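You operate a simulated robot arm through the tools that you are given. There is no shell and no other tool. Be economical: measure what you need, move in short steps, check, and stop when the job is done.

Carry out the task below with a simulated two-armed robot. There is one attempt and no reset: what you move stays moved.

TASK
Swap the scorched middle fuse for the spare of the same rating.
Fine: main lever off before a fuse moves and on again after; stand the old fuse in the red tray; leave the other fuses. Set down upright: fuse. Where these are worked on the way, their far stop is far enough and under half their travel is too little: main lever.

Only the result counts: the job must be done as asked and must still hold three seconds after the hand-in. Knocking over, shifting, dropping, spilling or breaking anything else fails it.

THE ROBOT
Two 7-joint arms with two-finger grippers on one trunk, hanging from a carriage that runs on a gantry, over the field with the corners [-1213, -2095], [67, -2101], [79, 599], [-1201, 605] (x, y) and turns from -291 to 397 degrees about z. Base frame: it is fixed where the carriage stands at the start and does not move with it; the origin is on the floor, on the carriage's upright axis, x ahead of it, y to its left, z up. Readings come in mm, degrees, newtons and seconds.
The left shoulder is at the start at [40, 158, 1202], the right one opposite. With the tool pointing down near the work surface each hand reaches from about 180 to 600 mm from the robot's upright axis, wherever it stands, measured 20 degrees to its own side. Places, roughly: inside of the red tray [500, 100, 900]; main lever [500, 300, 900]; middle fuse holder [600, 600, 1000]. Payload 1.96 kg a hand.
Tool frame (each hand has its own): the origin (TCP) lies between the finger pads and is the grasp point; the fingertips stand 20 mm ahead of it; z points along the fingers, y is the line along which they close. The gripper opens to 72 mm. The gripper's body begins 38 mm behind the TCP.
Orientation is told as [roll, pitch, yaw] about the base's x, y, z axes, in that order, counted from this pose: with the fingers straight down and closing along the base's y, the tool's x points along the base's -x, its y along +y and its z along -z.

THE INTERFACE
- The arms move only by the tool move_arm. It takes "left_targets", "right_targets" or both (then of equal length, played together; a hand with none holds still); each is a list of rows, each a list of 3 entries, a list of its own where there are three numbers: the shift along the base's x, y, z in units of 25 mm (1.0 is 25 mm), then the turn, a rotation vector about the base's x, y, z in units of 6 degrees (1.0 is 6 degrees), then the finger opening in mm, from 0 to 72. In form: [[[dx, dy, dz], [rx, ry, rz], fingers], ...]. A call has 1 to 20 rows; each row shifts and turns the commanded pose from where the row before left it. A call with a number of a shift or a turn outside -1 to 1 is refused whole. Each row takes 0.2 s and may step no farther than 50 mm and 8.6 degrees from the row before; otherwise, or with a gripper value out of range, the whole call is refused. A pose out of reach is approached as far as the arm can. The call stops where the force on the tool passes 90 N (or 10 N more than at its start, if that is more) or the arm is blocked; 0.2 s more then pass. The fingers move at their own pace (about 45 mm/s each) and stop on an object; they squeeze with about 22 N. The grip force told is the motor's: it shows also when the fingers shut on nothing. Time passes only in rows, and 0.2 s behind the last, so rows that do not move let the fingers close. The reply holds the time, the measured pose of the TCP, the force on the tool along the base axes, the opening and the grip force, in the units named above and with some noise, with the torque about the TCP (base axes, N m) and any sound that the robot's microphone picked up.
- Cameras (640 x 400 px; columns grow to the right, rows downward): "scene" is now at [198.5, 67.8, 1569.5]; the picture's right is [0.87, -0.49, 0.00], its down [-0.37, -0.66, -0.65] and it looks along [0.32, 0.57, -0.76] (base axes); focal length 236 px, centre (320, 200). "left" rides on the left gripper at [71, -19, -82] in its tool frame; the picture's right is [0.26, 0.97, 0.00], its down [-0.67, 0.18, -0.72] and it looks along [-0.69, 0.19, 0.70] (tool axes); focal length 280 px, centre (320, 200). "right" rides on the right gripper at [71, 19, -82] in its tool frame; the picture's right is [-0.26, 0.97, 0.00], its down [-0.67, -0.18, -0.72] and it looks along [-0.69, -0.19, 0.70] (tool axes); focal length 280 px, centre (320, 200). There is no depth. A picture from a camera that has moved, and an enlarged one, comes with that camera's place and axes in the base frame and with its lens.
- camera(camera): a new picture of that camera. No time passes.
- lift_body(by): slides the trunk up (or, below 0, down) by that many mm; the arms and the scene camera ride with it, the base frame stays. It gives what a move gives, with no picture.
- drive_base(legs): drives the robot by 1 to 6 legs, each [ahead, left, turn to the left] in mm, mm and degrees, along the robot's own axes; the way and the turn of a leg run together, so that a leg with both is an arc; at most 1500 mm and 180 degrees a leg. The arms and the cameras ride along, it lands a little off, and it stops where it bumps. It keeps to its track: a leg is cut to what the track allows. It gives what a move gives.
- aim_head(pan, tilt): turns the head with the scene camera to pan (to the left, within 86 degrees either way) and tilt (down, from -29 to 69), counted from straight ahead of the robot. It gives what a move gives.
- inspect(camera, box): a new picture of the part [left, top, right, bottom] of that camera's present view, enlarged. No time passes.
- job_done(): hands the job in; it is judged then, once.

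Work in short steps. Places have to be worked out from the pictures, the camera data and where the tool is seen: move nearer, look again, correct. Check each grasp and each placing, and mend what went wrong. You have 120 turns and 100 pictures in all, those below and enlarged ones among them. Open the grippers and draw the arms clear of the work before you hand the job in, unless the task says otherwise; then end with one line.

The tools are called as a command line: name --argument value ..., lists and objects as JSON in quotes. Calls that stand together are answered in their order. move_arm: Moves the arms, as the interface text tells. Its arguments: {"type":"object","properties":{"left_targets":{"type":"array"},"right_targets":{"type":"array"}},"required":[]} The other tools are called the same way: lift_body (by) slides the trunk up or down; drive_base (legs) drives the base; aim_head (pan, tilt) turns the head that bears the scene camera; camera (camera) takes a picture; inspect (camera, box) takes an enlarged picture of a part of a camera's view; job_done () hands the job in.

At the start:

```text
t: 0.0
left_tool_pos: [280.7, 379.7, 1290.6]
left_tool_rot: [0.0, 0.0, 0.0]
left_force: [0.3, -0.7, -1.0]
left_wrist_torque: [-0.01, -0.02, -0.01]
left_grip_width: 71.7
left_grasp_force: 0.0
right_tool_pos: [309.3, 36.4, 1187.8]
right_tool_rot: [0.0, -0.1, 0.1]
right_force: [-0.1, -0.5, -0.8]
right_wrist_torque: [0.01, -0.04, 0.01]
right_grip_width: 71.9
right_grasp_force: 0.0
trunk travel left (down, up): [-525.0, 315.0]
robot x, y, heading: [-2.9, -0.2, -0.2]
head pan, tilt: [60.6, 49.5]
```

scene: 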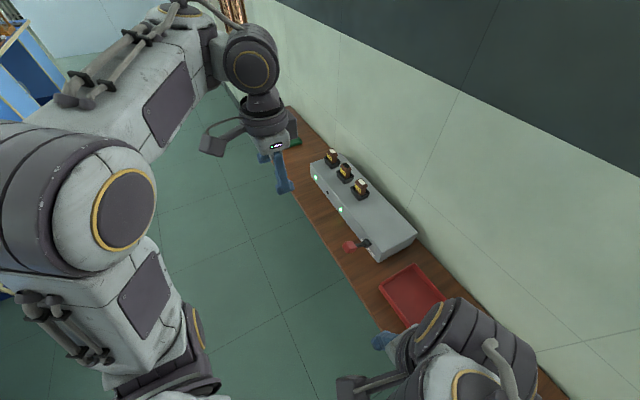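
right: 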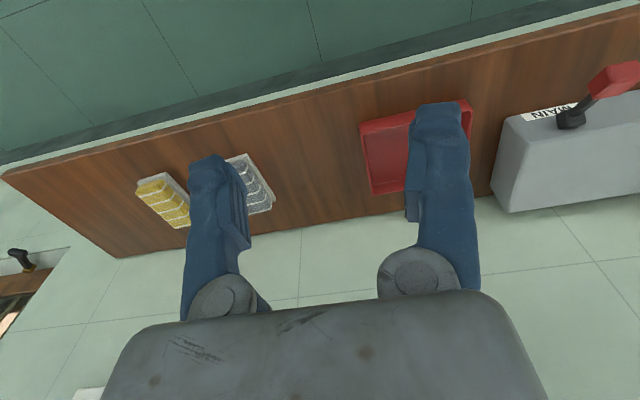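
left: 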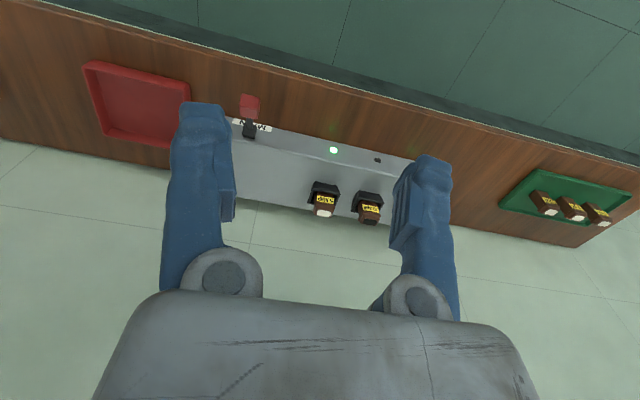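

The bench runs along y ahead of the robot: red tray, switch box with lever, and a green tray with three spares. I'll look at enlarged views.

inspect --camera "scene" --box '[240, 90, 460, 330]'

inspect --camera "left" --box '[480, 150, 640, 250]'

inspect --camera "left" --box '[220, 80, 460, 230]'

```text
1.67 times, centred on (350, 210) of scene
camera zoom: at [198.5, 67.8, 1569.5], right [0.87, -0.49, 0.0], down [-0.37, -0.66, -0.65], along [0.32, 0.57, -0.76], focal length 394 px, centre (270, 183)
```

zoom: 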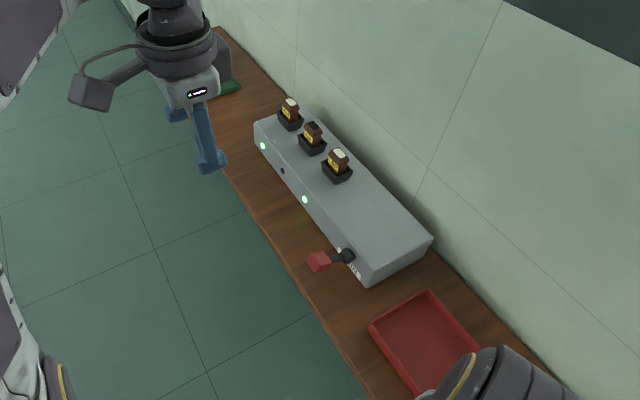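

```text
4.00 times, centred on (560, 200) of left
camera zoom: at [211.3, 360.0, 1371.6], right [-0.26, 0.97, 0.0], down [0.67, 0.18, 0.72], along [0.69, 0.19, -0.7], focal length 1122 px, centre (-640, 200)
```

zoom: 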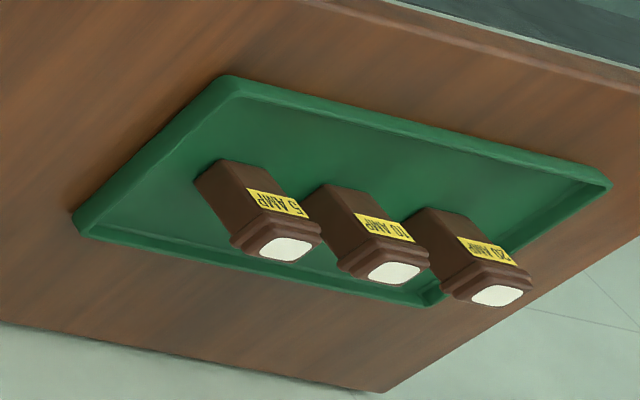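

```text
2.67 times, centred on (340, 155) of left
camera zoom: at [211.3, 360.0, 1371.6], right [-0.26, 0.97, 0.0], down [0.67, 0.18, 0.72], along [0.69, 0.19, -0.7], focal length 748 px, centre (267, 320)
```

zoom: 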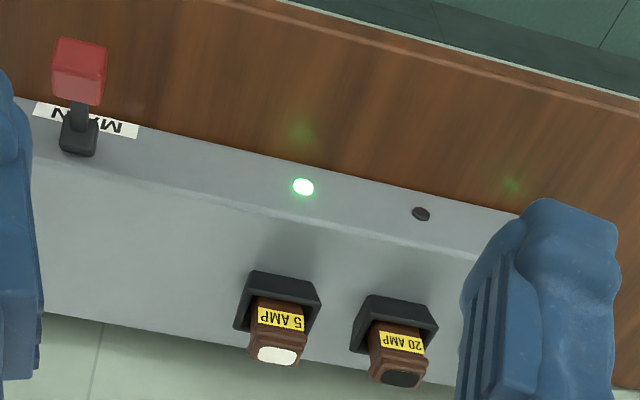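

The middle holder has the scorched 20 AMP; the matching spare is the farthest-left fuse in the green tray (20 AMP), around y≈1150. I'll drive left for a closer look.

drive_base --legs '[[0, 300, 0]]'

aim_head --pan 20 --tilt 50

camera --camera "scene"

camera --camera "left"

camera --camera "right"

```text
t: 2.0
left_tool_pos: [279.8, 678.4, 1289.4]
left_tool_rot: [0.0, 0.0, 0.1]
left_force: [0.4, 0.5, -0.2]
left_wrist_torque: [0.01, -0.01, 0.0]
left_grip_width: 72.0
left_grasp_force: 0.1
right_tool_pos: [309.3, 335.4, 1187.2]
right_tool_rot: [-0.1, 0.1, 0.1]
right_force: [-0.5, 0.2, -0.3]
right_wrist_torque: [0.02, 0.01, -0.01]
right_grip_width: 71.9
right_grasp_force: 0.1
trunk travel left (down, up): [-525.0, 315.0]
robot x, y, heading: [2.5, 296.7, 0.4]
head pan, tilt: [60.6, 49.5]
```

```text
t: 3.1
left_tool_pos: [281.3, 677.8, 1290.2]
left_tool_rot: [-0.1, 0.0, 0.1]
left_force: [0.0, -0.2, 0.8]
left_wrist_torque: [0.0, 0.0, 0.01]
left_grip_width: 72.0
left_grasp_force: 0.1
right_tool_pos: [308.3, 334.8, 1187.6]
right_tool_rot: [0.0, 0.1, 0.0]
right_force: [-1.0, 0.2, -0.1]
right_wrist_torque: [0.02, 0.0, -0.03]
right_grip_width: 71.9
right_grasp_force: 0.0
trunk travel left (down, up): [-525.0, 315.0]
robot x, y, heading: [-0.7, 300.0, 0.2]
head pan, tilt: [20.0, 50.0]
```

```text
93 pictures are left
camera scene: at [232.4, 325.0, 1568.8], right [0.34, -0.94, 0.0], down [-0.72, -0.26, -0.64], along [0.6, 0.22, -0.77], focal length 236 px, centre (320, 200)
```

scene: 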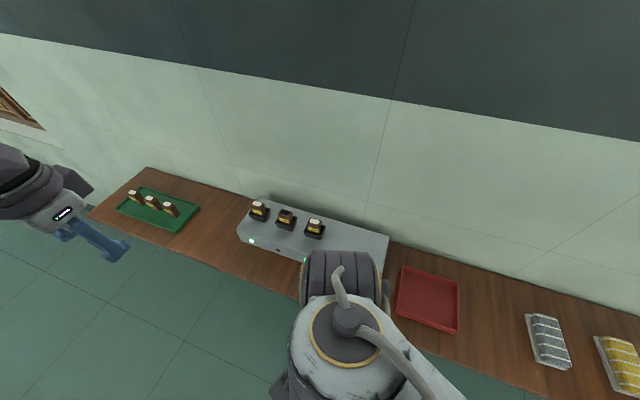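

```text
92 pictures are left
camera left: at [210.3, 658.2, 1371.6], right [-0.26, 0.96, 0.0], down [0.67, 0.18, 0.72], along [0.69, 0.19, -0.7], focal length 280 px, centre (320, 200)
```

left: 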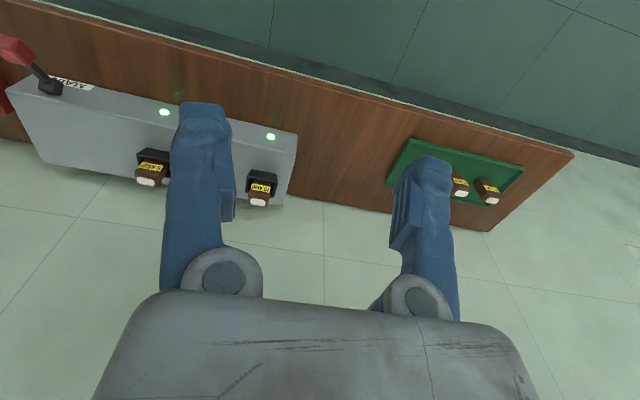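

```text
91 pictures are left
camera right: at [238.5, 354.4, 1269.4], right [0.26, 0.97, 0.0], down [0.67, -0.18, 0.72], along [0.69, -0.19, -0.7], focal length 280 px, centre (320, 200)
```

right: 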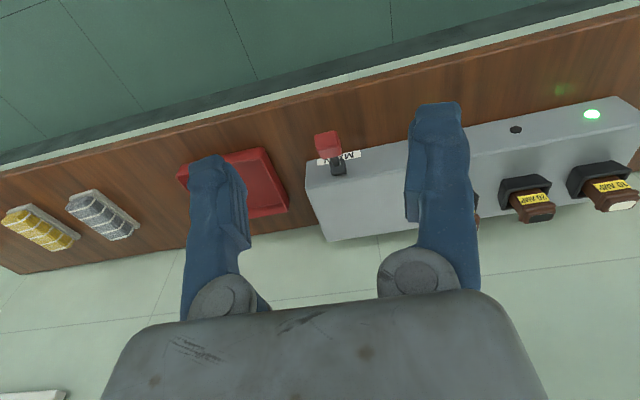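

The spare is at about (526, 1125, ~940), and I'll reach it sideways later. Next I look closely at the lever and fuses from the right camera.

inspect --camera "right" --box '[290, 100, 450, 200]'

inspect --camera "right" --box '[480, 90, 640, 240]'

inspect --camera "left" --box '[0, 20, 120, 120]'

```text
4.00 times, centred on (370, 150) of right
camera zoom: at [238.5, 354.4, 1269.4], right [0.26, 0.97, 0.0], down [0.67, -0.18, 0.72], along [0.69, -0.19, -0.7], focal length 1122 px, centre (120, 400)
```

zoom: 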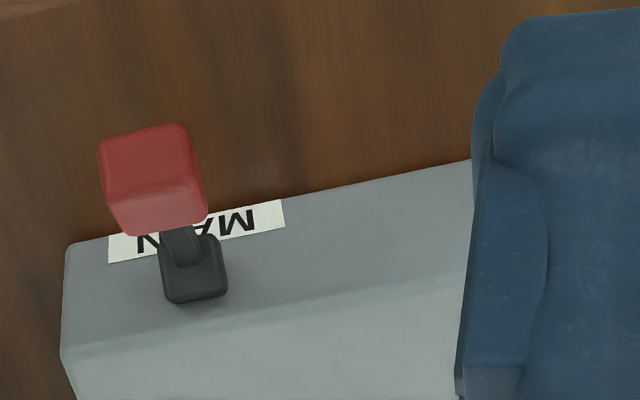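

```text
2.67 times, centred on (560, 165) of right
camera zoom: at [238.5, 354.4, 1269.4], right [0.26, 0.97, 0.0], down [0.67, -0.18, 0.72], along [0.69, -0.19, -0.7], focal length 748 px, centre (-320, 293)
```

zoom: 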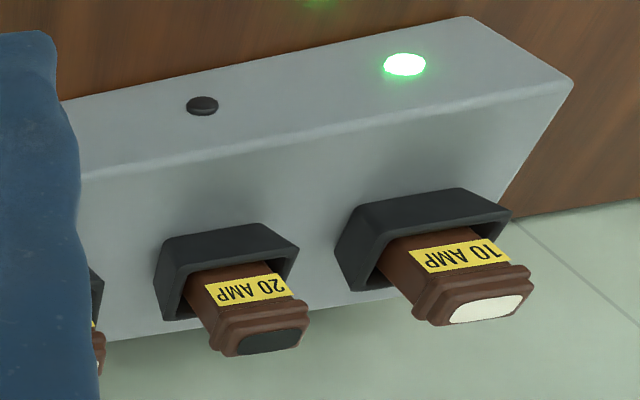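

```text
4.00 times, centred on (60, 70) of left
camera zoom: at [210.3, 658.2, 1371.6], right [-0.26, 0.96, 0.0], down [0.67, 0.18, 0.72], along [0.69, 0.19, -0.7], focal length 1122 px, centre (1360, 720)
```

zoom: 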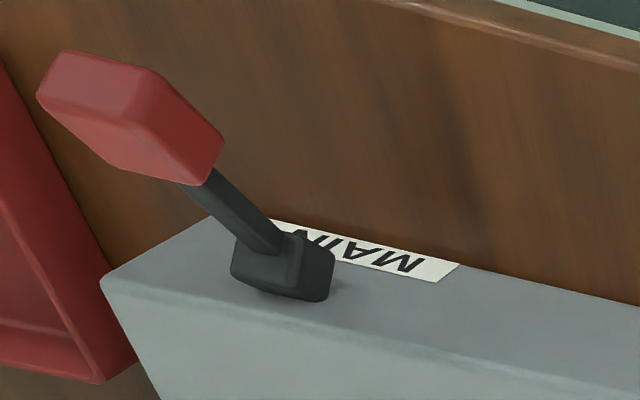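

Triangulation puts the lever's pivot at ~(502,309,940) and the red handle at ~(434,311,978), so it's raised about 30° toward me and should swing down for off. I'll drive to a station that serves both lever (right hand) and fuses (left hand).

drive_base --legs '[[45, 150, 0]]'

```text
t: 4.5
left_tool_pos: [324.3, 829.5, 1290.2]
left_tool_rot: [0.1, 0.0, 0.1]
left_force: [-0.4, 1.2, 0.6]
left_wrist_torque: [0.01, -0.01, -0.01]
left_grip_width: 71.9
left_grasp_force: 0.1
right_tool_pos: [352.9, 485.4, 1187.6]
right_tool_rot: [0.0, 0.0, 0.2]
right_force: [0.1, 0.5, 0.5]
right_wrist_torque: [-0.02, 0.02, -0.01]
right_grip_width: 72.1
right_grasp_force: 0.0
trunk travel left (down, up): [-525.0, 315.0]
robot x, y, heading: [46.7, 447.8, 0.1]
head pan, tilt: [20.0, 50.0]
```

Move the right hand above the lever handle, to about (434,311,1055).

move_arm --right_targets '[[[0.405, -0.87, -0.66], [0, 0, 0], 72], [[0.405, -0.87, -0.66], [0, 0, 0], 72], [[0.405, -0.87, -0.66], [0, 0, 0], 72], [[0.405, -0.87, -0.66], [0, 0, 0], 72], [[0.405, -0.87, -0.66], [0, 0, 0], 72], [[0.405, -0.87, -0.66], [0, 0, 0], 72], [[0.405, -0.87, -0.66], [0, 0, 0], 72], [[0.405, -0.87, -0.66], [0, 0, 0], 72]]'

camera --camera "right"

aim_head --pan -20 --tilt 55

camera --camera "scene"

```text
t: 6.3
left_tool_pos: [324.4, 828.8, 1290.1]
left_tool_rot: [0.0, -0.1, 0.1]
left_force: [0.4, -0.3, -0.3]
left_wrist_torque: [0.02, -0.01, -0.03]
left_grip_width: 71.9
left_grasp_force: 0.0
right_tool_pos: [434.6, 310.0, 1054.6]
right_tool_rot: [-0.1, -0.1, 0.2]
right_force: [-0.6, 1.1, 0.6]
right_wrist_torque: [-0.02, 0.02, -0.02]
right_grip_width: 72.0
right_grasp_force: 0.1
trunk travel left (down, up): [-525.0, 315.0]
robot x, y, heading: [40.0, 447.7, 0.2]
head pan, tilt: [20.0, 50.0]
```

```text
87 pictures are left
camera right: at [364.4, 329.0, 1136.9], right [0.26, 0.97, 0.0], down [0.67, -0.18, 0.72], along [0.69, -0.19, -0.7], focal length 280 px, centre (320, 200)
```

right: 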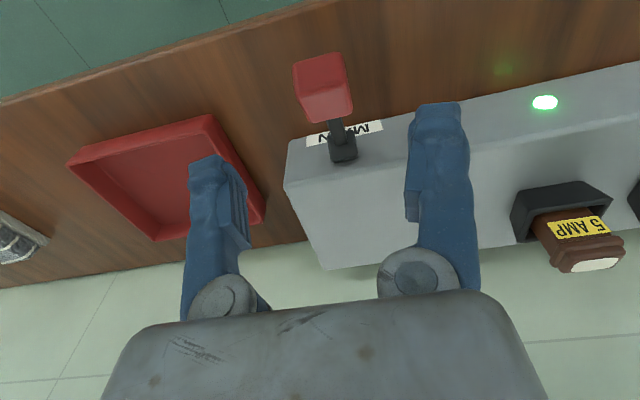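

```text
t: 7.4
left_tool_pos: [324.3, 828.9, 1291.1]
left_tool_rot: [0.0, 0.0, 0.2]
left_force: [0.4, 0.4, 0.8]
left_wrist_torque: [0.0, -0.02, -0.01]
left_grip_width: 72.1
left_grasp_force: 0.2
right_tool_pos: [435.2, 309.4, 1055.7]
right_tool_rot: [0.0, 0.0, 0.2]
right_force: [0.1, 0.5, 0.2]
right_wrist_torque: [0.0, -0.01, -0.01]
right_grip_width: 72.0
right_grasp_force: 0.1
trunk travel left (down, up): [-525.0, 315.0]
robot x, y, heading: [42.2, 447.5, -0.2]
head pan, tilt: [-20.0, 55.0]
```

```text
86 pictures are left
camera scene: at [272.5, 424.3, 1562.3], right [-0.34, -0.94, 0.0], down [-0.77, 0.28, -0.57], along [0.54, -0.19, -0.82], focal length 236 px, centre (320, 200)
```

scene: 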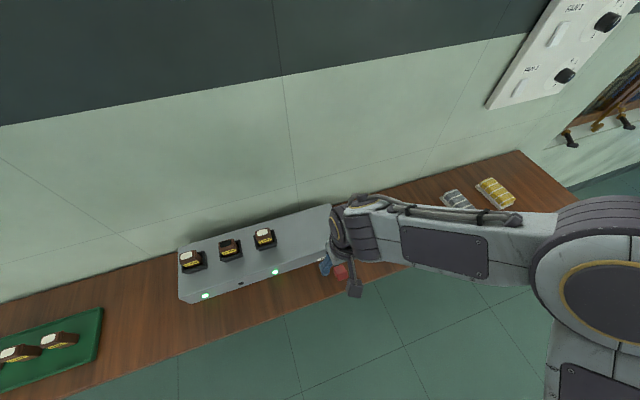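

The handle lies centred under the gripper, consistent with (433,312,978). I lower 76 mm and close on it.

move_arm --right_targets '[[[0, 0.02, -0.76], [0, 0, 0], 72], [[0, 0.02, -0.76], [0, 0, 0], 72], [[0, 0.02, -0.76], [0, 0, 0], 72], [[0, 0.02, -0.76], [0, 0, 0], 72], [[0, 0, 0], [0, 0, 0], 10], [[0, 0, 0], [0, 0, 0], 10], [[0, 0, 0], [0, 0, 0], 10], [[0, 0, 0], [0, 0, 0], 10]]'

camera --camera "right"

```text
t: 9.2
left_tool_pos: [324.7, 829.4, 1291.5]
left_tool_rot: [0.0, 0.0, 0.0]
left_force: [0.3, -0.1, 0.9]
left_wrist_torque: [0.02, 0.0, -0.02]
left_grip_width: 71.9
left_grasp_force: 0.0
right_tool_pos: [435.5, 313.3, 980.0]
right_tool_rot: [-0.1, 0.1, 0.2]
right_force: [1.2, 1.5, -2.9]
right_wrist_torque: [0.03, 0.08, 0.08]
right_grip_width: 27.6
right_grasp_force: 34.1
trunk travel left (down, up): [-525.0, 315.0]
robot x, y, heading: [44.0, 446.2, 0.2]
head pan, tilt: [-20.0, 55.0]
```

```text
85 pictures are left
camera right: at [364.4, 332.0, 1061.3], right [0.26, 0.97, 0.0], down [0.67, -0.18, 0.72], along [0.69, -0.18, -0.7], focal length 280 px, centre (320, 200)
```

right: 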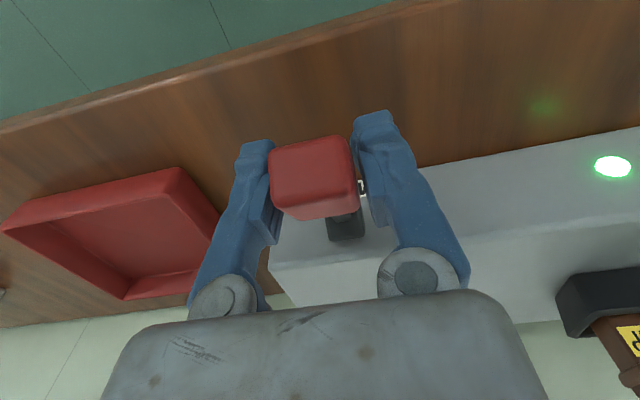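

Firm grip (27.6 mm). I'll swing the lever down along its arc, turning the tool with it; first half now.

move_arm --right_targets '[[[-0.15, 0, -0.29], [0, -1, 0], 10], [[-0.12, 0, -0.3], [0, -1, 0], 10], [[-0.09, 0, -0.316], [0, -1, 0], 10], [[-0.056, 0, -0.32], [0, -1, 0], 10], [[-0.024, 0, -0.324], [0, -1, 0], 10]]'

```text
t: 10.4
left_tool_pos: [327.0, 828.4, 1290.4]
left_tool_rot: [0.1, 0.0, 0.1]
left_force: [0.5, 0.1, -0.6]
left_wrist_torque: [0.0, 0.02, -0.01]
left_grip_width: 72.0
left_grasp_force: 0.0
right_tool_pos: [426.7, 312.8, 942.6]
right_tool_rot: [-0.1, -30.3, 0.2]
right_force: [9.2, 2.0, 14.5]
right_wrist_torque: [-0.15, -0.93, -0.01]
right_grip_width: 27.4
right_grasp_force: 40.2
trunk travel left (down, up): [-525.0, 315.0]
robot x, y, heading: [45.3, 449.5, 0.0]
head pan, tilt: [-20.0, 55.0]
```

Motion follows with modest forces. I continue the second half.

move_arm --right_targets '[[[0.02, 0, -0.328], [0, -1, 0], 10], [[0.05, 0, -0.324], [0, -1, 0], 10], [[0.09, 0, -0.316], [0, -1, 0], 10], [[0.12, 0, -0.308], [0, -1, 0], 10], [[0.15, 0, -0.292], [0, -1, 0], 10]]'

camera --camera "scene"

camera --camera "right"

```text
t: 11.3
left_tool_pos: [322.9, 829.0, 1290.0]
left_tool_rot: [0.1, 0.1, 0.1]
left_force: [-0.5, 1.1, -0.3]
left_wrist_torque: [0.03, -0.02, 0.0]
left_grip_width: 72.1
left_grasp_force: 0.0
right_tool_pos: [427.9, 313.1, 919.2]
right_tool_rot: [-0.2, -49.6, 0.6]
right_force: [-19.0, 1.3, 37.3]
right_wrist_torque: [0.31, -0.16, 0.1]
right_grip_width: 24.0
right_grasp_force: 25.4
trunk travel left (down, up): [-525.0, 315.0]
robot x, y, heading: [40.2, 445.9, 0.4]
head pan, tilt: [-20.0, 55.0]
stopped in row 4 (right hand): the force on the tool passed its limit at 119 N (the readings are from after the stop); the commanded pose is now the measured one
```

```text
84 pictures are left
camera scene: at [270.9, 423.9, 1562.3], right [-0.34, -0.94, 0.0], down [-0.77, 0.28, -0.57], along [0.54, -0.2, -0.82], focal length 236 px, centre (320, 200)
```

scene: 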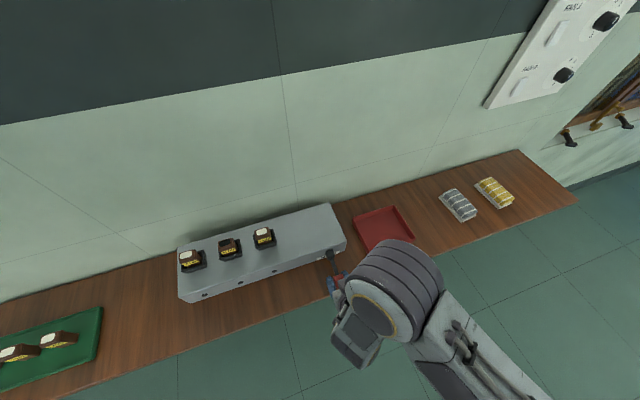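

```text
83 pictures are left
camera right: at [319.0, 331.6, 918.0], right [0.16, 0.97, 0.2], down [-0.11, -0.18, 0.98], along [0.98, -0.18, 0.07], focal length 280 px, centre (320, 200)
```

right: 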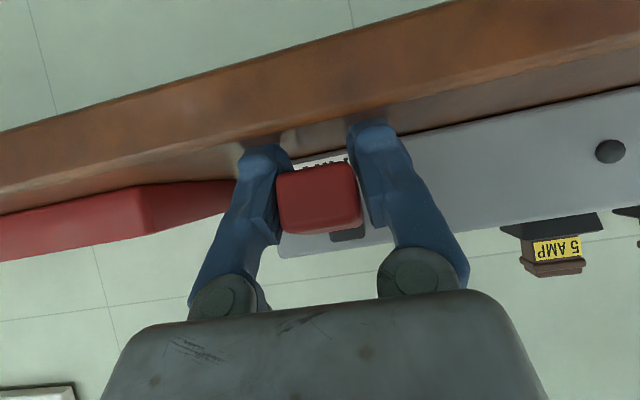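

All three lights are out and the lever met its stop. I open and back off along the tool axis, then look whether it stays down.

move_arm --right_targets '[[[0, 0, 0], [0, 0, 0], 60], [[0, 0, 0], [0, 0, 0], 60], [[0, 0, 0], [0, 0, 0], 60], [[-0.76, 0, 0.65], [0, 0, 0], 60], [[-0.76, 0, 0.65], [0, 0, 0], 60], [[-0.76, 0, 0.65], [0, 0, 0], 60], [[-0.76, 0, 0.65], [0, 0, 0], 60]]'

camera --camera "right"

inspect --camera "scene" --box '[160, 190, 420, 320]'

```text
t: 12.9
left_tool_pos: [324.5, 829.2, 1290.6]
left_tool_rot: [0.0, 0.0, 0.2]
left_force: [-0.5, -0.6, -0.3]
left_wrist_torque: [0.01, 0.0, -0.01]
left_grip_width: 71.9
left_grasp_force: 0.0
right_tool_pos: [365.7, 322.7, 969.5]
right_tool_rot: [-0.4, -49.6, 0.5]
right_force: [0.1, -0.6, 0.3]
right_wrist_torque: [0.01, 0.0, -0.02]
right_grip_width: 59.9
right_grasp_force: 0.1
right hand out of reach, approached as far as the arm can: row 7
trunk travel left (down, up): [-525.0, 315.0]
robot x, y, heading: [44.7, 447.0, 0.2]
head pan, tilt: [-20.0, 55.0]
```

```text
82 pictures are left
camera right: at [259.0, 342.8, 968.9], right [0.17, 0.97, 0.2], down [-0.1, -0.18, 0.98], along [0.98, -0.18, 0.07], focal length 280 px, centre (320, 200)
```

right: 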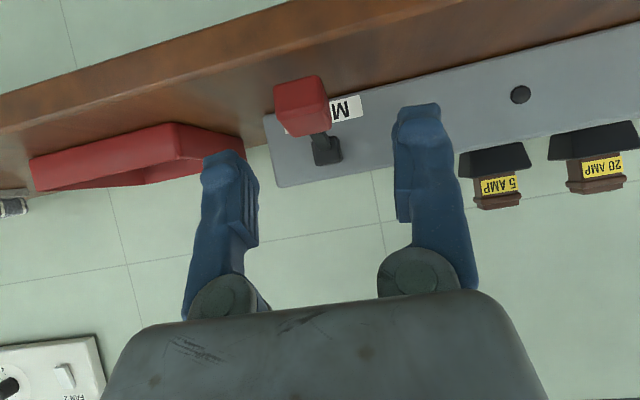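

```text
2.46 times, centred on (290, 255) of scene
camera zoom: at [272.0, 424.2, 1562.3], right [-0.34, -0.94, 0.0], down [-0.77, 0.28, -0.57], along [0.54, -0.2, -0.82], focal length 582 px, centre (394, 65)
```

zoom: 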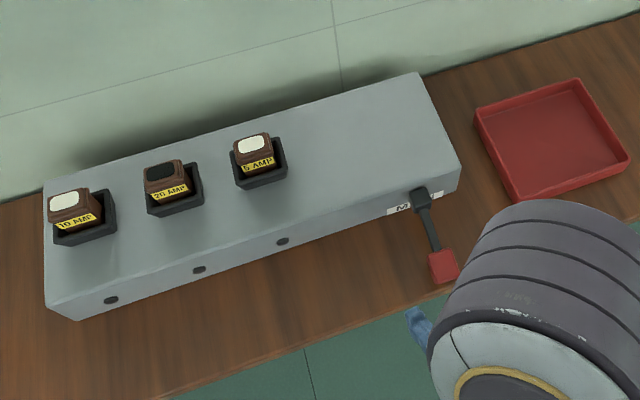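

Handle is now at about (432,311,923), i.e. ~-14°; my fingertips may have met the table rather than the lever its stop. I'll straighten the hand above it with fingers closed and push it down to be sure.

move_arm --right_targets '[[[0.3, -0.055, 0.3], [0, 1, 0], 0], [[0.3, -0.055, 0.3], [0, 1, 0], 0], [[0.3, -0.055, 0.25], [0, 1, 0], 0], [[0.3, -0.055, 0.25], [0, 1, 0], 0], [[0.3, -0.055, 0.25], [0, 1, 0], 0], [[0.3, -0.055, 0.25], [0, 1, 0], 0], [[0.3, -0.055, 0.2], [0, 1, 0], 0], [[0.3, -0.055, 0.2], [0, 1, 0], 0]]'

camera --camera "right"

```text
t: 14.7
left_tool_pos: [324.7, 829.8, 1289.2]
left_tool_rot: [0.0, 0.0, 0.2]
left_force: [0.3, -0.4, 0.1]
left_wrist_torque: [0.01, 0.03, 0.01]
left_grip_width: 71.8
left_grasp_force: 0.0
right_tool_pos: [426.2, 312.0, 1019.1]
right_tool_rot: [0.1, -1.3, 0.3]
right_force: [0.7, 0.5, -0.1]
right_wrist_torque: [-0.02, -0.02, 0.03]
right_grip_width: 0.1
right_grasp_force: 21.8
trunk travel left (down, up): [-525.0, 315.0]
robot x, y, heading: [42.2, 447.6, 0.2]
head pan, tilt: [-20.0, 55.0]
```

```text
80 pictures are left
camera right: at [354.6, 331.4, 1099.4], right [0.26, 0.97, 0.01], down [0.66, -0.18, 0.73], along [0.71, -0.18, -0.68], focal length 280 px, centre (320, 200)
```

right: 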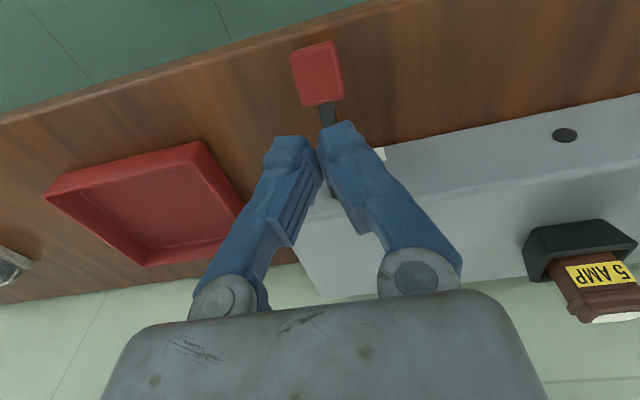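

The handle is right under the closed fingertips. I push down in small steps, watching the force.

move_arm --right_targets '[[[0, 0, -0.8], [0, 0, 0], 0], [[0, 0, -0.8], [0, 0, 0], 0], [[0, 0, -0.6], [0, 0, 0], 0], [[0, 0, -0.3], [0, 0, 0], 0], [[0, 0, -0.2], [0, 0, 0], 0], [[0, 0, -0.2], [0, 0, 0], 0], [[0, 0, -0.2], [0, 0, 0], 0], [[0, 0, -0.2], [0, 0, 0], 0]]'

```text
t: 16.0
left_tool_pos: [323.6, 825.3, 1290.5]
left_tool_rot: [-0.1, 0.0, 0.1]
left_force: [0.2, -0.3, -0.5]
left_wrist_torque: [0.01, -0.01, 0.02]
left_grip_width: 71.8
left_grasp_force: 0.0
right_tool_pos: [426.7, 312.2, 955.3]
right_tool_rot: [0.4, -1.7, 0.4]
right_force: [-44.2, -7.7, 158.1]
right_wrist_torque: [-0.22, -0.83, 0.02]
right_grip_width: 6.1
right_grasp_force: 29.1
trunk travel left (down, up): [-525.0, 315.0]
robot x, y, heading: [43.0, 447.9, 0.4]
head pan, tilt: [-20.0, 55.0]
stopped in row 6 (right hand): the force on the tool passed its limit at 102 N (the readings are from after the stop); the commanded pose is now the measured one
```

158 N with no further travel: it is at its stop. Raise the right hand clear, and aim the head at the fuses.

move_arm --right_targets '[[[0, 0, 1], [0, 0, 0], 0], [[0, 0, 1], [0, 0, 0], 0], [[0, -0.5, 1], [0, 0, 0], 20], [[0, -0.5, 1], [0, 0, 0], 40], [[0, -0.5, 1], [0, 0, 0], 60]]'

camera --camera "right"

```text
t: 17.2
left_tool_pos: [323.9, 829.3, 1289.1]
left_tool_rot: [0.0, 0.0, 0.1]
left_force: [0.6, -0.6, 0.3]
left_wrist_torque: [-0.06, 0.0, -0.03]
left_grip_width: 72.3
left_grasp_force: 0.1
right_tool_pos: [428.3, 276.9, 1076.7]
right_tool_rot: [0.2, -1.6, 0.4]
right_force: [-1.3, 0.0, -0.2]
right_wrist_torque: [-0.03, 0.02, 0.01]
right_grip_width: 59.8
right_grasp_force: 0.1
trunk travel left (down, up): [-525.0, 315.0]
robot x, y, heading: [40.5, 449.3, -0.1]
head pan, tilt: [-20.0, 55.0]
```

```text
79 pictures are left
camera right: at [355.7, 295.3, 1157.2], right [0.26, 0.97, 0.01], down [0.66, -0.18, 0.73], along [0.71, -0.18, -0.68], focal length 280 px, centre (320, 200)
```

right: 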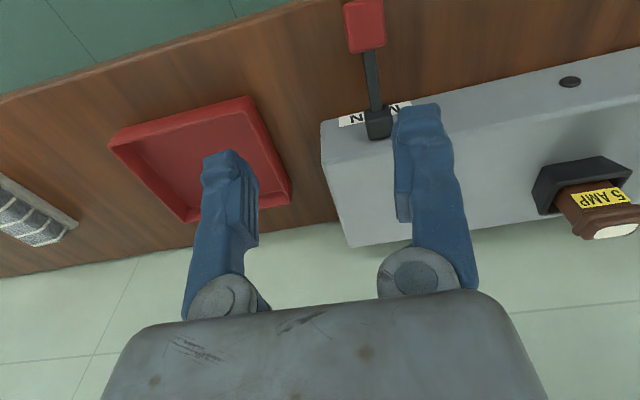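

Lever is off. Now bring the left hand to view the fuse holder: middle fuse top is estimated at (569,550,1043); I go to (470,550,1130).

move_arm --left_targets '[[[0.487, -0.93, -0.533], [0, 0, 0], 72], [[0.487, -0.93, -0.533], [0, 0, 0], 72], [[0.487, -0.93, -0.533], [0, 0, 0], 72], [[0.487, -0.93, -0.533], [0, 0, 0], 72], [[0.487, -0.93, -0.533], [0, 0, 0], 72], [[0.487, -0.93, -0.533], [0, 0, 0], 72], [[0.487, -0.93, -0.533], [0, 0, 0], 72], [[0.487, -0.93, -0.533], [0, 0, 0], 72], [[0.487, -0.93, -0.533], [0, 0, 0], 72], [[0.487, -0.93, -0.533], [0, 0, 0], 72], [[0.487, -0.93, -0.533], [0, 0, 0], 72], [[0.487, -0.93, -0.533], [0, 0, 0], 72]]'

camera --camera "left"

aim_head --pan 15 --tilt 55

camera --camera "scene"

```text
t: 19.8
left_tool_pos: [471.1, 550.7, 1131.9]
left_tool_rot: [-0.1, 0.0, 0.2]
left_force: [0.5, 0.4, -0.2]
left_wrist_torque: [0.02, -0.04, 0.01]
left_grip_width: 72.0
left_grasp_force: 0.0
right_tool_pos: [429.0, 276.7, 1077.7]
right_tool_rot: [0.4, -1.6, 0.4]
right_force: [0.0, -0.3, 0.6]
right_wrist_torque: [-0.02, -0.01, -0.02]
right_grip_width: 60.4
right_grasp_force: 0.1
trunk travel left (down, up): [-525.0, 315.0]
robot x, y, heading: [44.6, 447.3, 0.2]
head pan, tilt: [-20.0, 55.0]
```

```text
78 pictures are left
camera left: at [401.5, 530.0, 1212.3], right [-0.26, 0.96, 0.0], down [0.67, 0.18, 0.72], along [0.69, 0.19, -0.7], focal length 280 px, centre (320, 200)
```

left: 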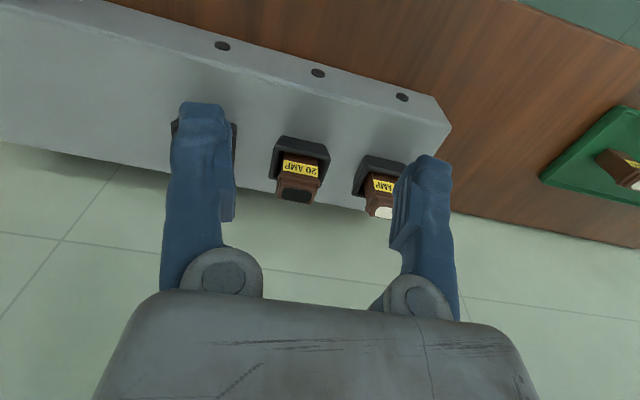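

```text
t: 20.8
left_tool_pos: [470.7, 551.7, 1131.2]
left_tool_rot: [0.1, -0.1, 0.1]
left_force: [-0.4, 0.6, -0.1]
left_wrist_torque: [0.01, -0.02, 0.0]
left_grip_width: 72.0
left_grasp_force: 0.1
right_tool_pos: [428.8, 276.8, 1077.1]
right_tool_rot: [0.3, -1.5, 0.4]
right_force: [0.2, 1.0, -0.3]
right_wrist_torque: [0.02, -0.01, -0.01]
right_grip_width: 59.9
right_grasp_force: 0.1
trunk travel left (down, up): [-525.0, 315.0]
robot x, y, heading: [42.9, 449.4, 0.1]
head pan, tilt: [15.0, 55.0]
```

```text
77 pictures are left
camera scene: at [273.4, 467.4, 1562.3], right [0.26, -0.97, 0.0], down [-0.79, -0.21, -0.57], along [0.55, 0.15, -0.82], focal length 236 px, centre (320, 200)
```

scene: 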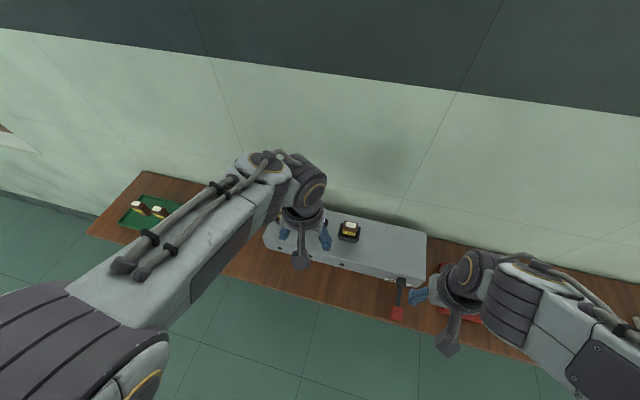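

inspect --camera "left" --box '[230, 100, 390, 220]'

```text
3.33 times, centred on (310, 160) of left
camera zoom: at [401.3, 530.5, 1212.4], right [-0.26, 0.96, 0.0], down [0.67, 0.18, 0.72], along [0.69, 0.19, -0.7], focal length 935 px, centre (353, 333)
```

zoom: 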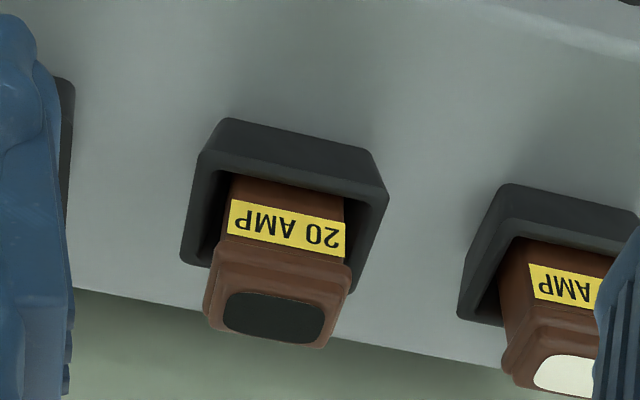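

Middle fuse top ≈ (577,555,1033), about 33 mm wide in y, holder rim ≈ 1000. I hover above it with a 54 mm opening.

move_arm --left_targets '[[[0.707, 0.025, -0.31], [0, 0, 0], 54], [[0.707, 0.025, -0.31], [0, 0, 0], 54], [[0.707, 0.025, -0.31], [0, 0, 0], 54], [[0.707, 0.025, -0.31], [0, 0, 0], 54], [[0.707, 0.025, -0.31], [0, 0, 0], 54], [[0.707, 0.025, -0.31], [0, 0, 0], 54]]'

camera --camera "left"

```text
t: 22.2
left_tool_pos: [576.5, 553.1, 1083.6]
left_tool_rot: [0.0, 0.0, 0.1]
left_force: [0.0, -0.4, 0.1]
left_wrist_torque: [0.02, -0.01, -0.02]
left_grip_width: 54.1
left_grasp_force: 0.1
right_tool_pos: [429.0, 277.0, 1076.6]
right_tool_rot: [0.4, -1.6, 0.5]
right_force: [-0.1, 0.3, 0.4]
right_wrist_torque: [0.02, 0.02, -0.03]
right_grip_width: 59.7
right_grasp_force: 0.0
trunk travel left (down, up): [-525.0, 315.0]
robot x, y, heading: [44.3, 443.9, -0.0]
head pan, tilt: [15.0, 55.0]
```

```text
75 pictures are left
camera left: at [506.7, 533.4, 1164.8], right [-0.26, 0.96, 0.0], down [0.67, 0.18, 0.72], along [0.69, 0.19, -0.7], focal length 280 px, centre (320, 200)
```

left: 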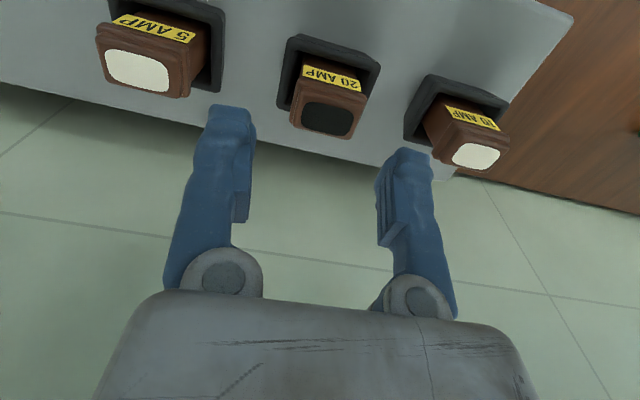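

Refined fuse top: (577.6,556.6,1033.5). I centre on it, lower to TCP z≈1021 and close.

move_arm --left_targets '[[[0.04, 0.14, -0.4], [0, 0, 0], 54], [[0, 0, -0.7], [0, 0, 0], 54], [[0, 0, -0.7], [0, 0, 0], 54], [[0, 0, -0.7], [0, 0, 0], 54], [[0, 0, 0], [0, 0, 0], 10], [[0, 0, 0], [0, 0, 0], 10], [[0, 0, 0], [0, 0, 0], 10]]'

camera --camera "left"

```text
t: 23.8
left_tool_pos: [577.3, 555.8, 1020.7]
left_tool_rot: [-0.1, 0.1, 0.1]
left_force: [0.3, 0.1, 0.4]
left_wrist_torque: [0.0, -0.02, 0.0]
left_grip_width: 32.8
left_grasp_force: 21.9
right_tool_pos: [429.3, 277.5, 1077.9]
right_tool_rot: [0.3, -1.6, 0.4]
right_force: [-0.6, -0.1, 0.1]
right_wrist_torque: [0.0, 0.01, -0.01]
right_grip_width: 59.9
right_grasp_force: 0.0
trunk travel left (down, up): [-525.0, 315.0]
robot x, y, heading: [46.5, 448.4, -0.1]
head pan, tilt: [15.0, 55.0]
```

```text
74 pictures are left
camera left: at [507.5, 536.2, 1102.4], right [-0.26, 0.96, 0.0], down [0.67, 0.18, 0.72], along [0.69, 0.19, -0.7], focal length 280 px, centre (320, 200)
```

left: 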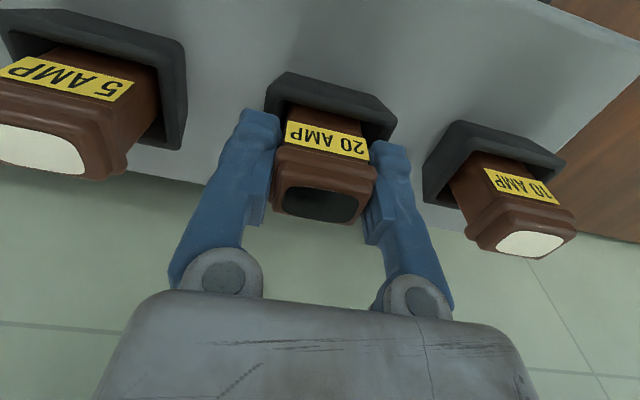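

Gripped at 32.8 mm. Pull straight up slowly.

move_arm --left_targets '[[[0, 0, 0.2], [0, 0, 0], 10], [[0, 0, 0.3], [0, 0, 0], 10], [[0, 0, 0.5], [0, 0, 0], 10], [[0, 0, 0.5], [0, 0, 0], 10], [[0, 0, 0.5], [0, 0, 0], 10], [[0, 0, 0.5], [0, 0, 0], 10], [[0, 0, 0.5], [0, 0, 0], 10], [[0, 0, 0.5], [0, 0, 0], 10]]'

camera --camera "left"

camera --camera "right"

```text
t: 25.6
left_tool_pos: [577.3, 557.7, 1108.5]
left_tool_rot: [0.1, 0.0, 0.1]
left_force: [-0.6, 0.4, -0.5]
left_wrist_torque: [0.01, 0.01, 0.0]
left_grip_width: 32.6
left_grasp_force: 21.8
right_tool_pos: [427.4, 277.7, 1076.3]
right_tool_rot: [0.3, -1.6, 0.3]
right_force: [-0.5, -0.6, 0.0]
right_wrist_torque: [0.02, -0.01, 0.0]
right_grip_width: 60.1
right_grasp_force: 0.0
trunk travel left (down, up): [-525.0, 315.0]
robot x, y, heading: [43.7, 450.1, 0.2]
head pan, tilt: [15.0, 55.0]
```

```text
73 pictures are left
camera left: at [508.1, 537.1, 1190.4], right [-0.26, 0.96, 0.0], down [0.67, 0.18, 0.72], along [0.69, 0.19, -0.7], focal length 280 px, centre (320, 200)
```

left: 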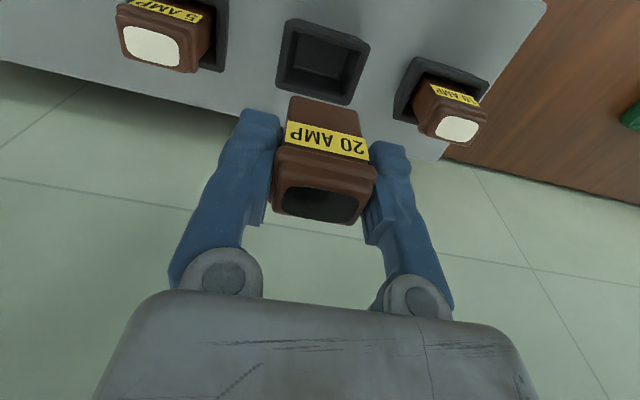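

```text
72 pictures are left
camera right: at [355.8, 295.6, 1157.0], right [0.26, 0.97, 0.01], down [0.66, -0.18, 0.73], along [0.71, -0.18, -0.68], focal length 280 px, centre (320, 200)
```

right: 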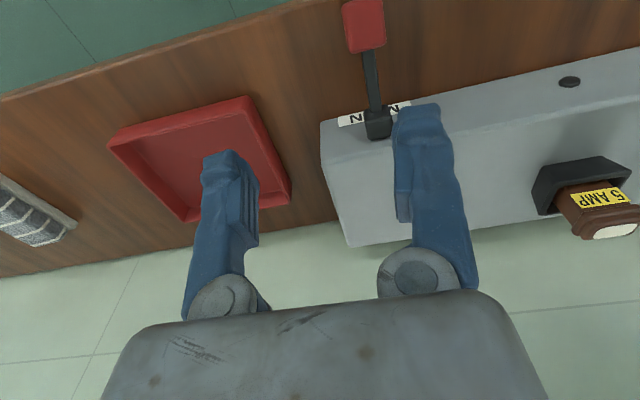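

Fuse is out cleanly. I lift 50 mm more and drive right 450 mm to put the left hand near the red tray.

move_arm --left_targets '[[[0, 0, 0.7], [0, 0, 0], 10], [[0, 0, 0.7], [0, 0, 0], 10], [[-0.7, 0, 0.6], [0, 0, 0], 10], [[-0.8, 0, 0], [0, 0, 0], 10], [[-0.7, 0, 0], [0, 0, 0], 10]]'

drive_base --legs '[[0, -450, 0]]'

camera --camera "left"

```text
t: 26.8
left_tool_pos: [522.2, 556.9, 1159.2]
left_tool_rot: [0.0, 0.0, 0.1]
left_force: [0.4, 0.1, -1.0]
left_wrist_torque: [0.01, 0.03, 0.03]
left_grip_width: 32.6
left_grasp_force: 21.8
right_tool_pos: [428.5, 278.6, 1076.8]
right_tool_rot: [0.2, -1.6, 0.4]
right_force: [0.3, 0.1, -0.7]
right_wrist_torque: [0.01, 0.0, 0.0]
right_grip_width: 60.3
right_grasp_force: 0.1
trunk travel left (down, up): [-525.0, 315.0]
robot x, y, heading: [43.5, 446.6, 0.2]
head pan, tilt: [15.0, 55.0]
```

```text
t: 29.5
left_tool_pos: [523.8, 111.7, 1158.3]
left_tool_rot: [0.0, 0.0, 0.1]
left_force: [0.5, 0.8, -0.4]
left_wrist_torque: [0.01, 0.04, 0.04]
left_grip_width: 32.9
left_grasp_force: 21.5
right_tool_pos: [428.3, -167.6, 1076.8]
right_tool_rot: [0.3, -1.6, 0.4]
right_force: [0.5, -0.3, 0.4]
right_wrist_torque: [-0.02, 0.03, -0.01]
right_grip_width: 60.0
right_grasp_force: 0.0
trunk travel left (down, up): [-525.0, 315.0]
robot x, y, heading: [49.5, 1.5, 0.1]
head pan, tilt: [15.0, 55.0]
```

```text
71 pictures are left
camera left: at [453.6, 91.9, 1240.0], right [-0.26, 0.96, 0.0], down [0.67, 0.18, 0.72], along [0.69, 0.19, -0.7], focal length 280 px, centre (320, 200)
```

left: 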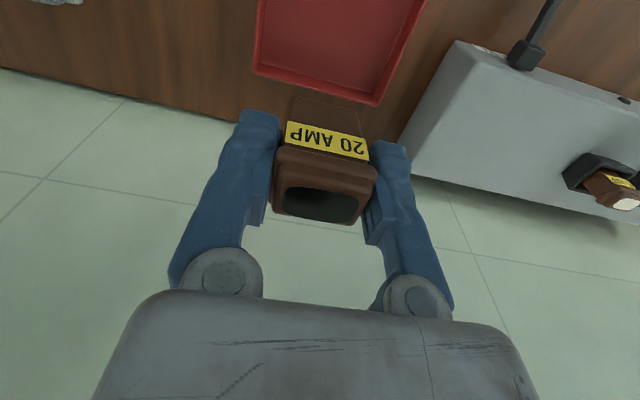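

Tray spans about x 460–595, y 44–204. I move over (526,122) and lower to TCP ≈ 965, then view.

move_arm --left_targets '[[[0.09, 0.4, -0.7], [0, 0, 0], 10], [[0, 0, -1], [0, 0, 0], 10], [[0, 0, -1], [0, 0, 0], 10], [[0, 0, -1], [0, 0, 0], 10], [[0, 0, -1], [0, 0, 0], 10], [[0, 0, -1], [0, 0, 0], 10], [[0, 0, -1], [0, 0, 0], 10], [[0, 0, -1], [0, 0, 0], 10]]'

camera --camera "left"

camera --camera "scene"

```text
t: 31.3
left_tool_pos: [524.9, 124.4, 966.4]
left_tool_rot: [0.0, 0.0, 0.2]
left_force: [-0.5, 0.6, 0.1]
left_wrist_torque: [0.03, 0.01, -0.02]
left_grip_width: 32.9
left_grasp_force: 22.2
right_tool_pos: [428.4, -167.9, 1076.7]
right_tool_rot: [0.3, -1.6, 0.4]
right_force: [0.6, -0.7, -0.5]
right_wrist_torque: [0.01, 0.0, 0.06]
right_grip_width: 59.8
right_grasp_force: 0.1
trunk travel left (down, up): [-525.0, 315.0]
robot x, y, heading: [45.3, 6.5, -0.0]
head pan, tilt: [15.0, 55.0]
```

```text
70 pictures are left
camera left: at [455.5, 102.6, 1047.4], right [-0.26, 0.96, 0.0], down [0.67, 0.18, 0.72], along [0.69, 0.19, -0.7], focal length 280 px, centre (320, 200)
```

left: 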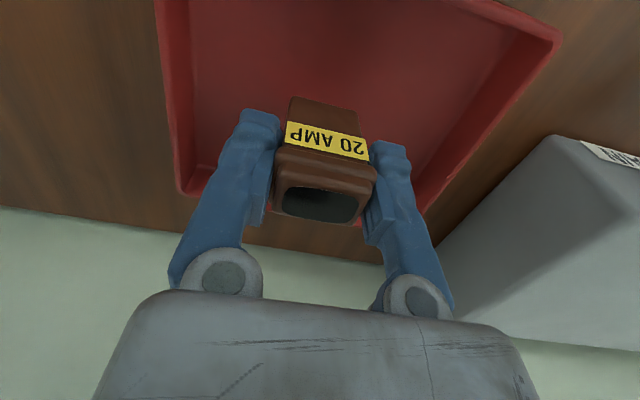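

```text
69 pictures are left
camera scene: at [274.2, 22.2, 1562.3], right [0.26, -0.97, 0.0], down [-0.79, -0.21, -0.57], along [0.55, 0.15, -0.82], focal length 236 px, centre (320, 200)
```

scene: 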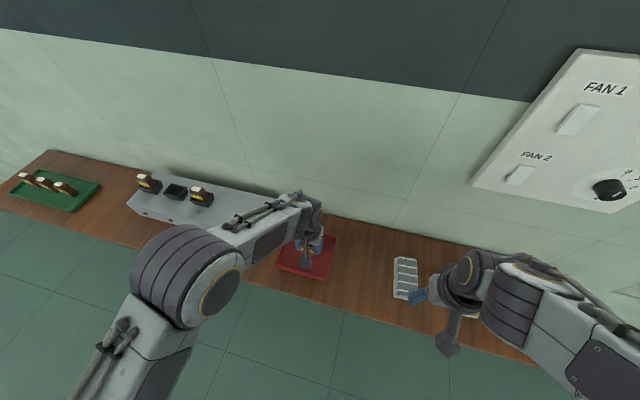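

The fuse is over the tray floor. I lower in small steps looking for contact.

move_arm --left_targets '[[[0, 0, -0.25], [0, 0, 0], 10], [[0, 0, -0.25], [0, 0, 0], 10], [[0, 0, -0.25], [0, 0, 0], 10]]'

inspect --camera "left" --box '[220, 50, 420, 230]'

```text
t: 32.1
left_tool_pos: [526.6, 122.4, 949.5]
left_tool_rot: [0.0, -0.2, 0.2]
left_force: [-5.1, -0.2, 24.2]
left_wrist_torque: [-0.07, 0.13, -0.01]
left_grip_width: 32.9
left_grasp_force: 21.9
right_tool_pos: [429.1, -167.4, 1077.3]
right_tool_rot: [0.3, -1.6, 0.3]
right_force: [1.3, 0.8, -0.6]
right_wrist_torque: [0.0, -0.01, -0.01]
right_grip_width: 59.6
right_grasp_force: 0.0
trunk travel left (down, up): [-525.0, 315.0]
robot x, y, heading: [45.0, -0.3, 0.0]
head pan, tilt: [15.0, 55.0]
```

```text
2.22 times, centred on (320, 140) of left
camera zoom: at [456.8, 102.2, 1030.6], right [-0.26, 0.96, 0.0], down [0.67, 0.18, 0.72], along [0.69, 0.19, -0.7], focal length 623 px, centre (320, 333)
```

zoom: 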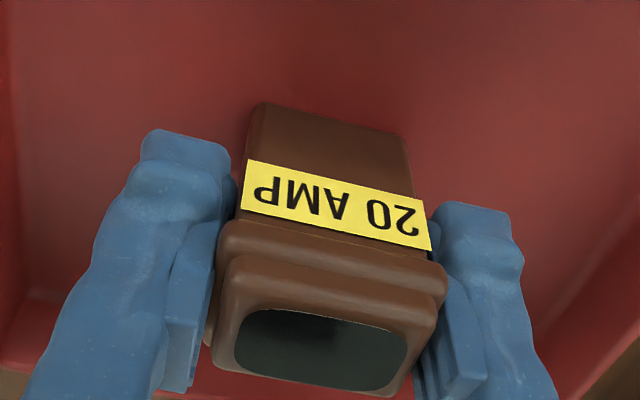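

Contact at z≈949.5 with 24 N: it stands on the floor. I relieve slightly, open and rise.

move_arm --left_targets '[[[0, 0, 0.05], [0, 0, 0], 10], [[0, 0, 0], [0, 0, 0], 56], [[0, 0, 0], [0, 0, 0], 56], [[0, 0, 0], [0, 0, 0], 56], [[0, 0, 0.4], [0, 0, 0], 56], [[0, 0, 0.8], [0, 0, 0], 56], [[0, 0, 1], [0, 0, 0], 56], [[0, 0, 1], [0, 0, 0], 56], [[0, 0, 1], [0, 0, 0], 56], [[0, 0, 1], [0, 0, 0], 56], [[0, 0, 1], [0, 0, 0], 56], [[0, 0, 1], [0, 0, 0], 56], [[0, 0, 1], [0, 0, 0], 56]]'

camera --camera "left"

```text
t: 34.9
left_tool_pos: [524.8, 121.3, 1154.1]
left_tool_rot: [-0.1, -0.1, 0.1]
left_force: [0.9, -0.1, -0.5]
left_wrist_torque: [0.0, 0.01, -0.01]
left_grip_width: 55.8
left_grasp_force: 0.1
right_tool_pos: [428.4, -168.7, 1077.9]
right_tool_rot: [0.3, -1.7, 0.5]
right_force: [-0.3, -0.6, 0.1]
right_wrist_torque: [0.0, 0.01, 0.01]
right_grip_width: 60.0
right_grasp_force: 0.1
trunk travel left (down, up): [-525.0, 315.0]
robot x, y, heading: [42.8, 5.3, 0.4]
head pan, tilt: [15.0, 55.0]
```

```text
67 pictures are left
camera left: at [455.5, 101.8, 1235.3], right [-0.26, 0.96, 0.0], down [0.67, 0.18, 0.72], along [0.69, 0.19, -0.7], focal length 280 px, centre (320, 200)
```

left: 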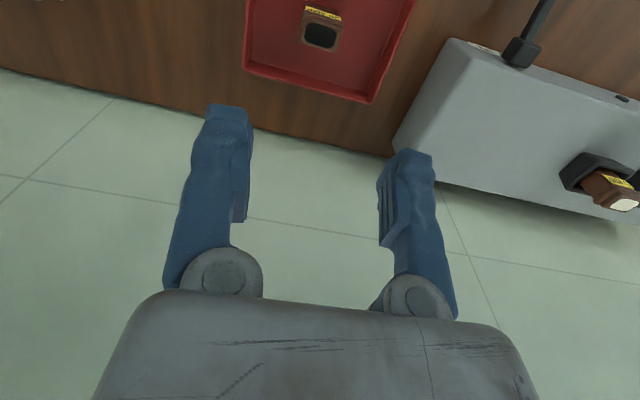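

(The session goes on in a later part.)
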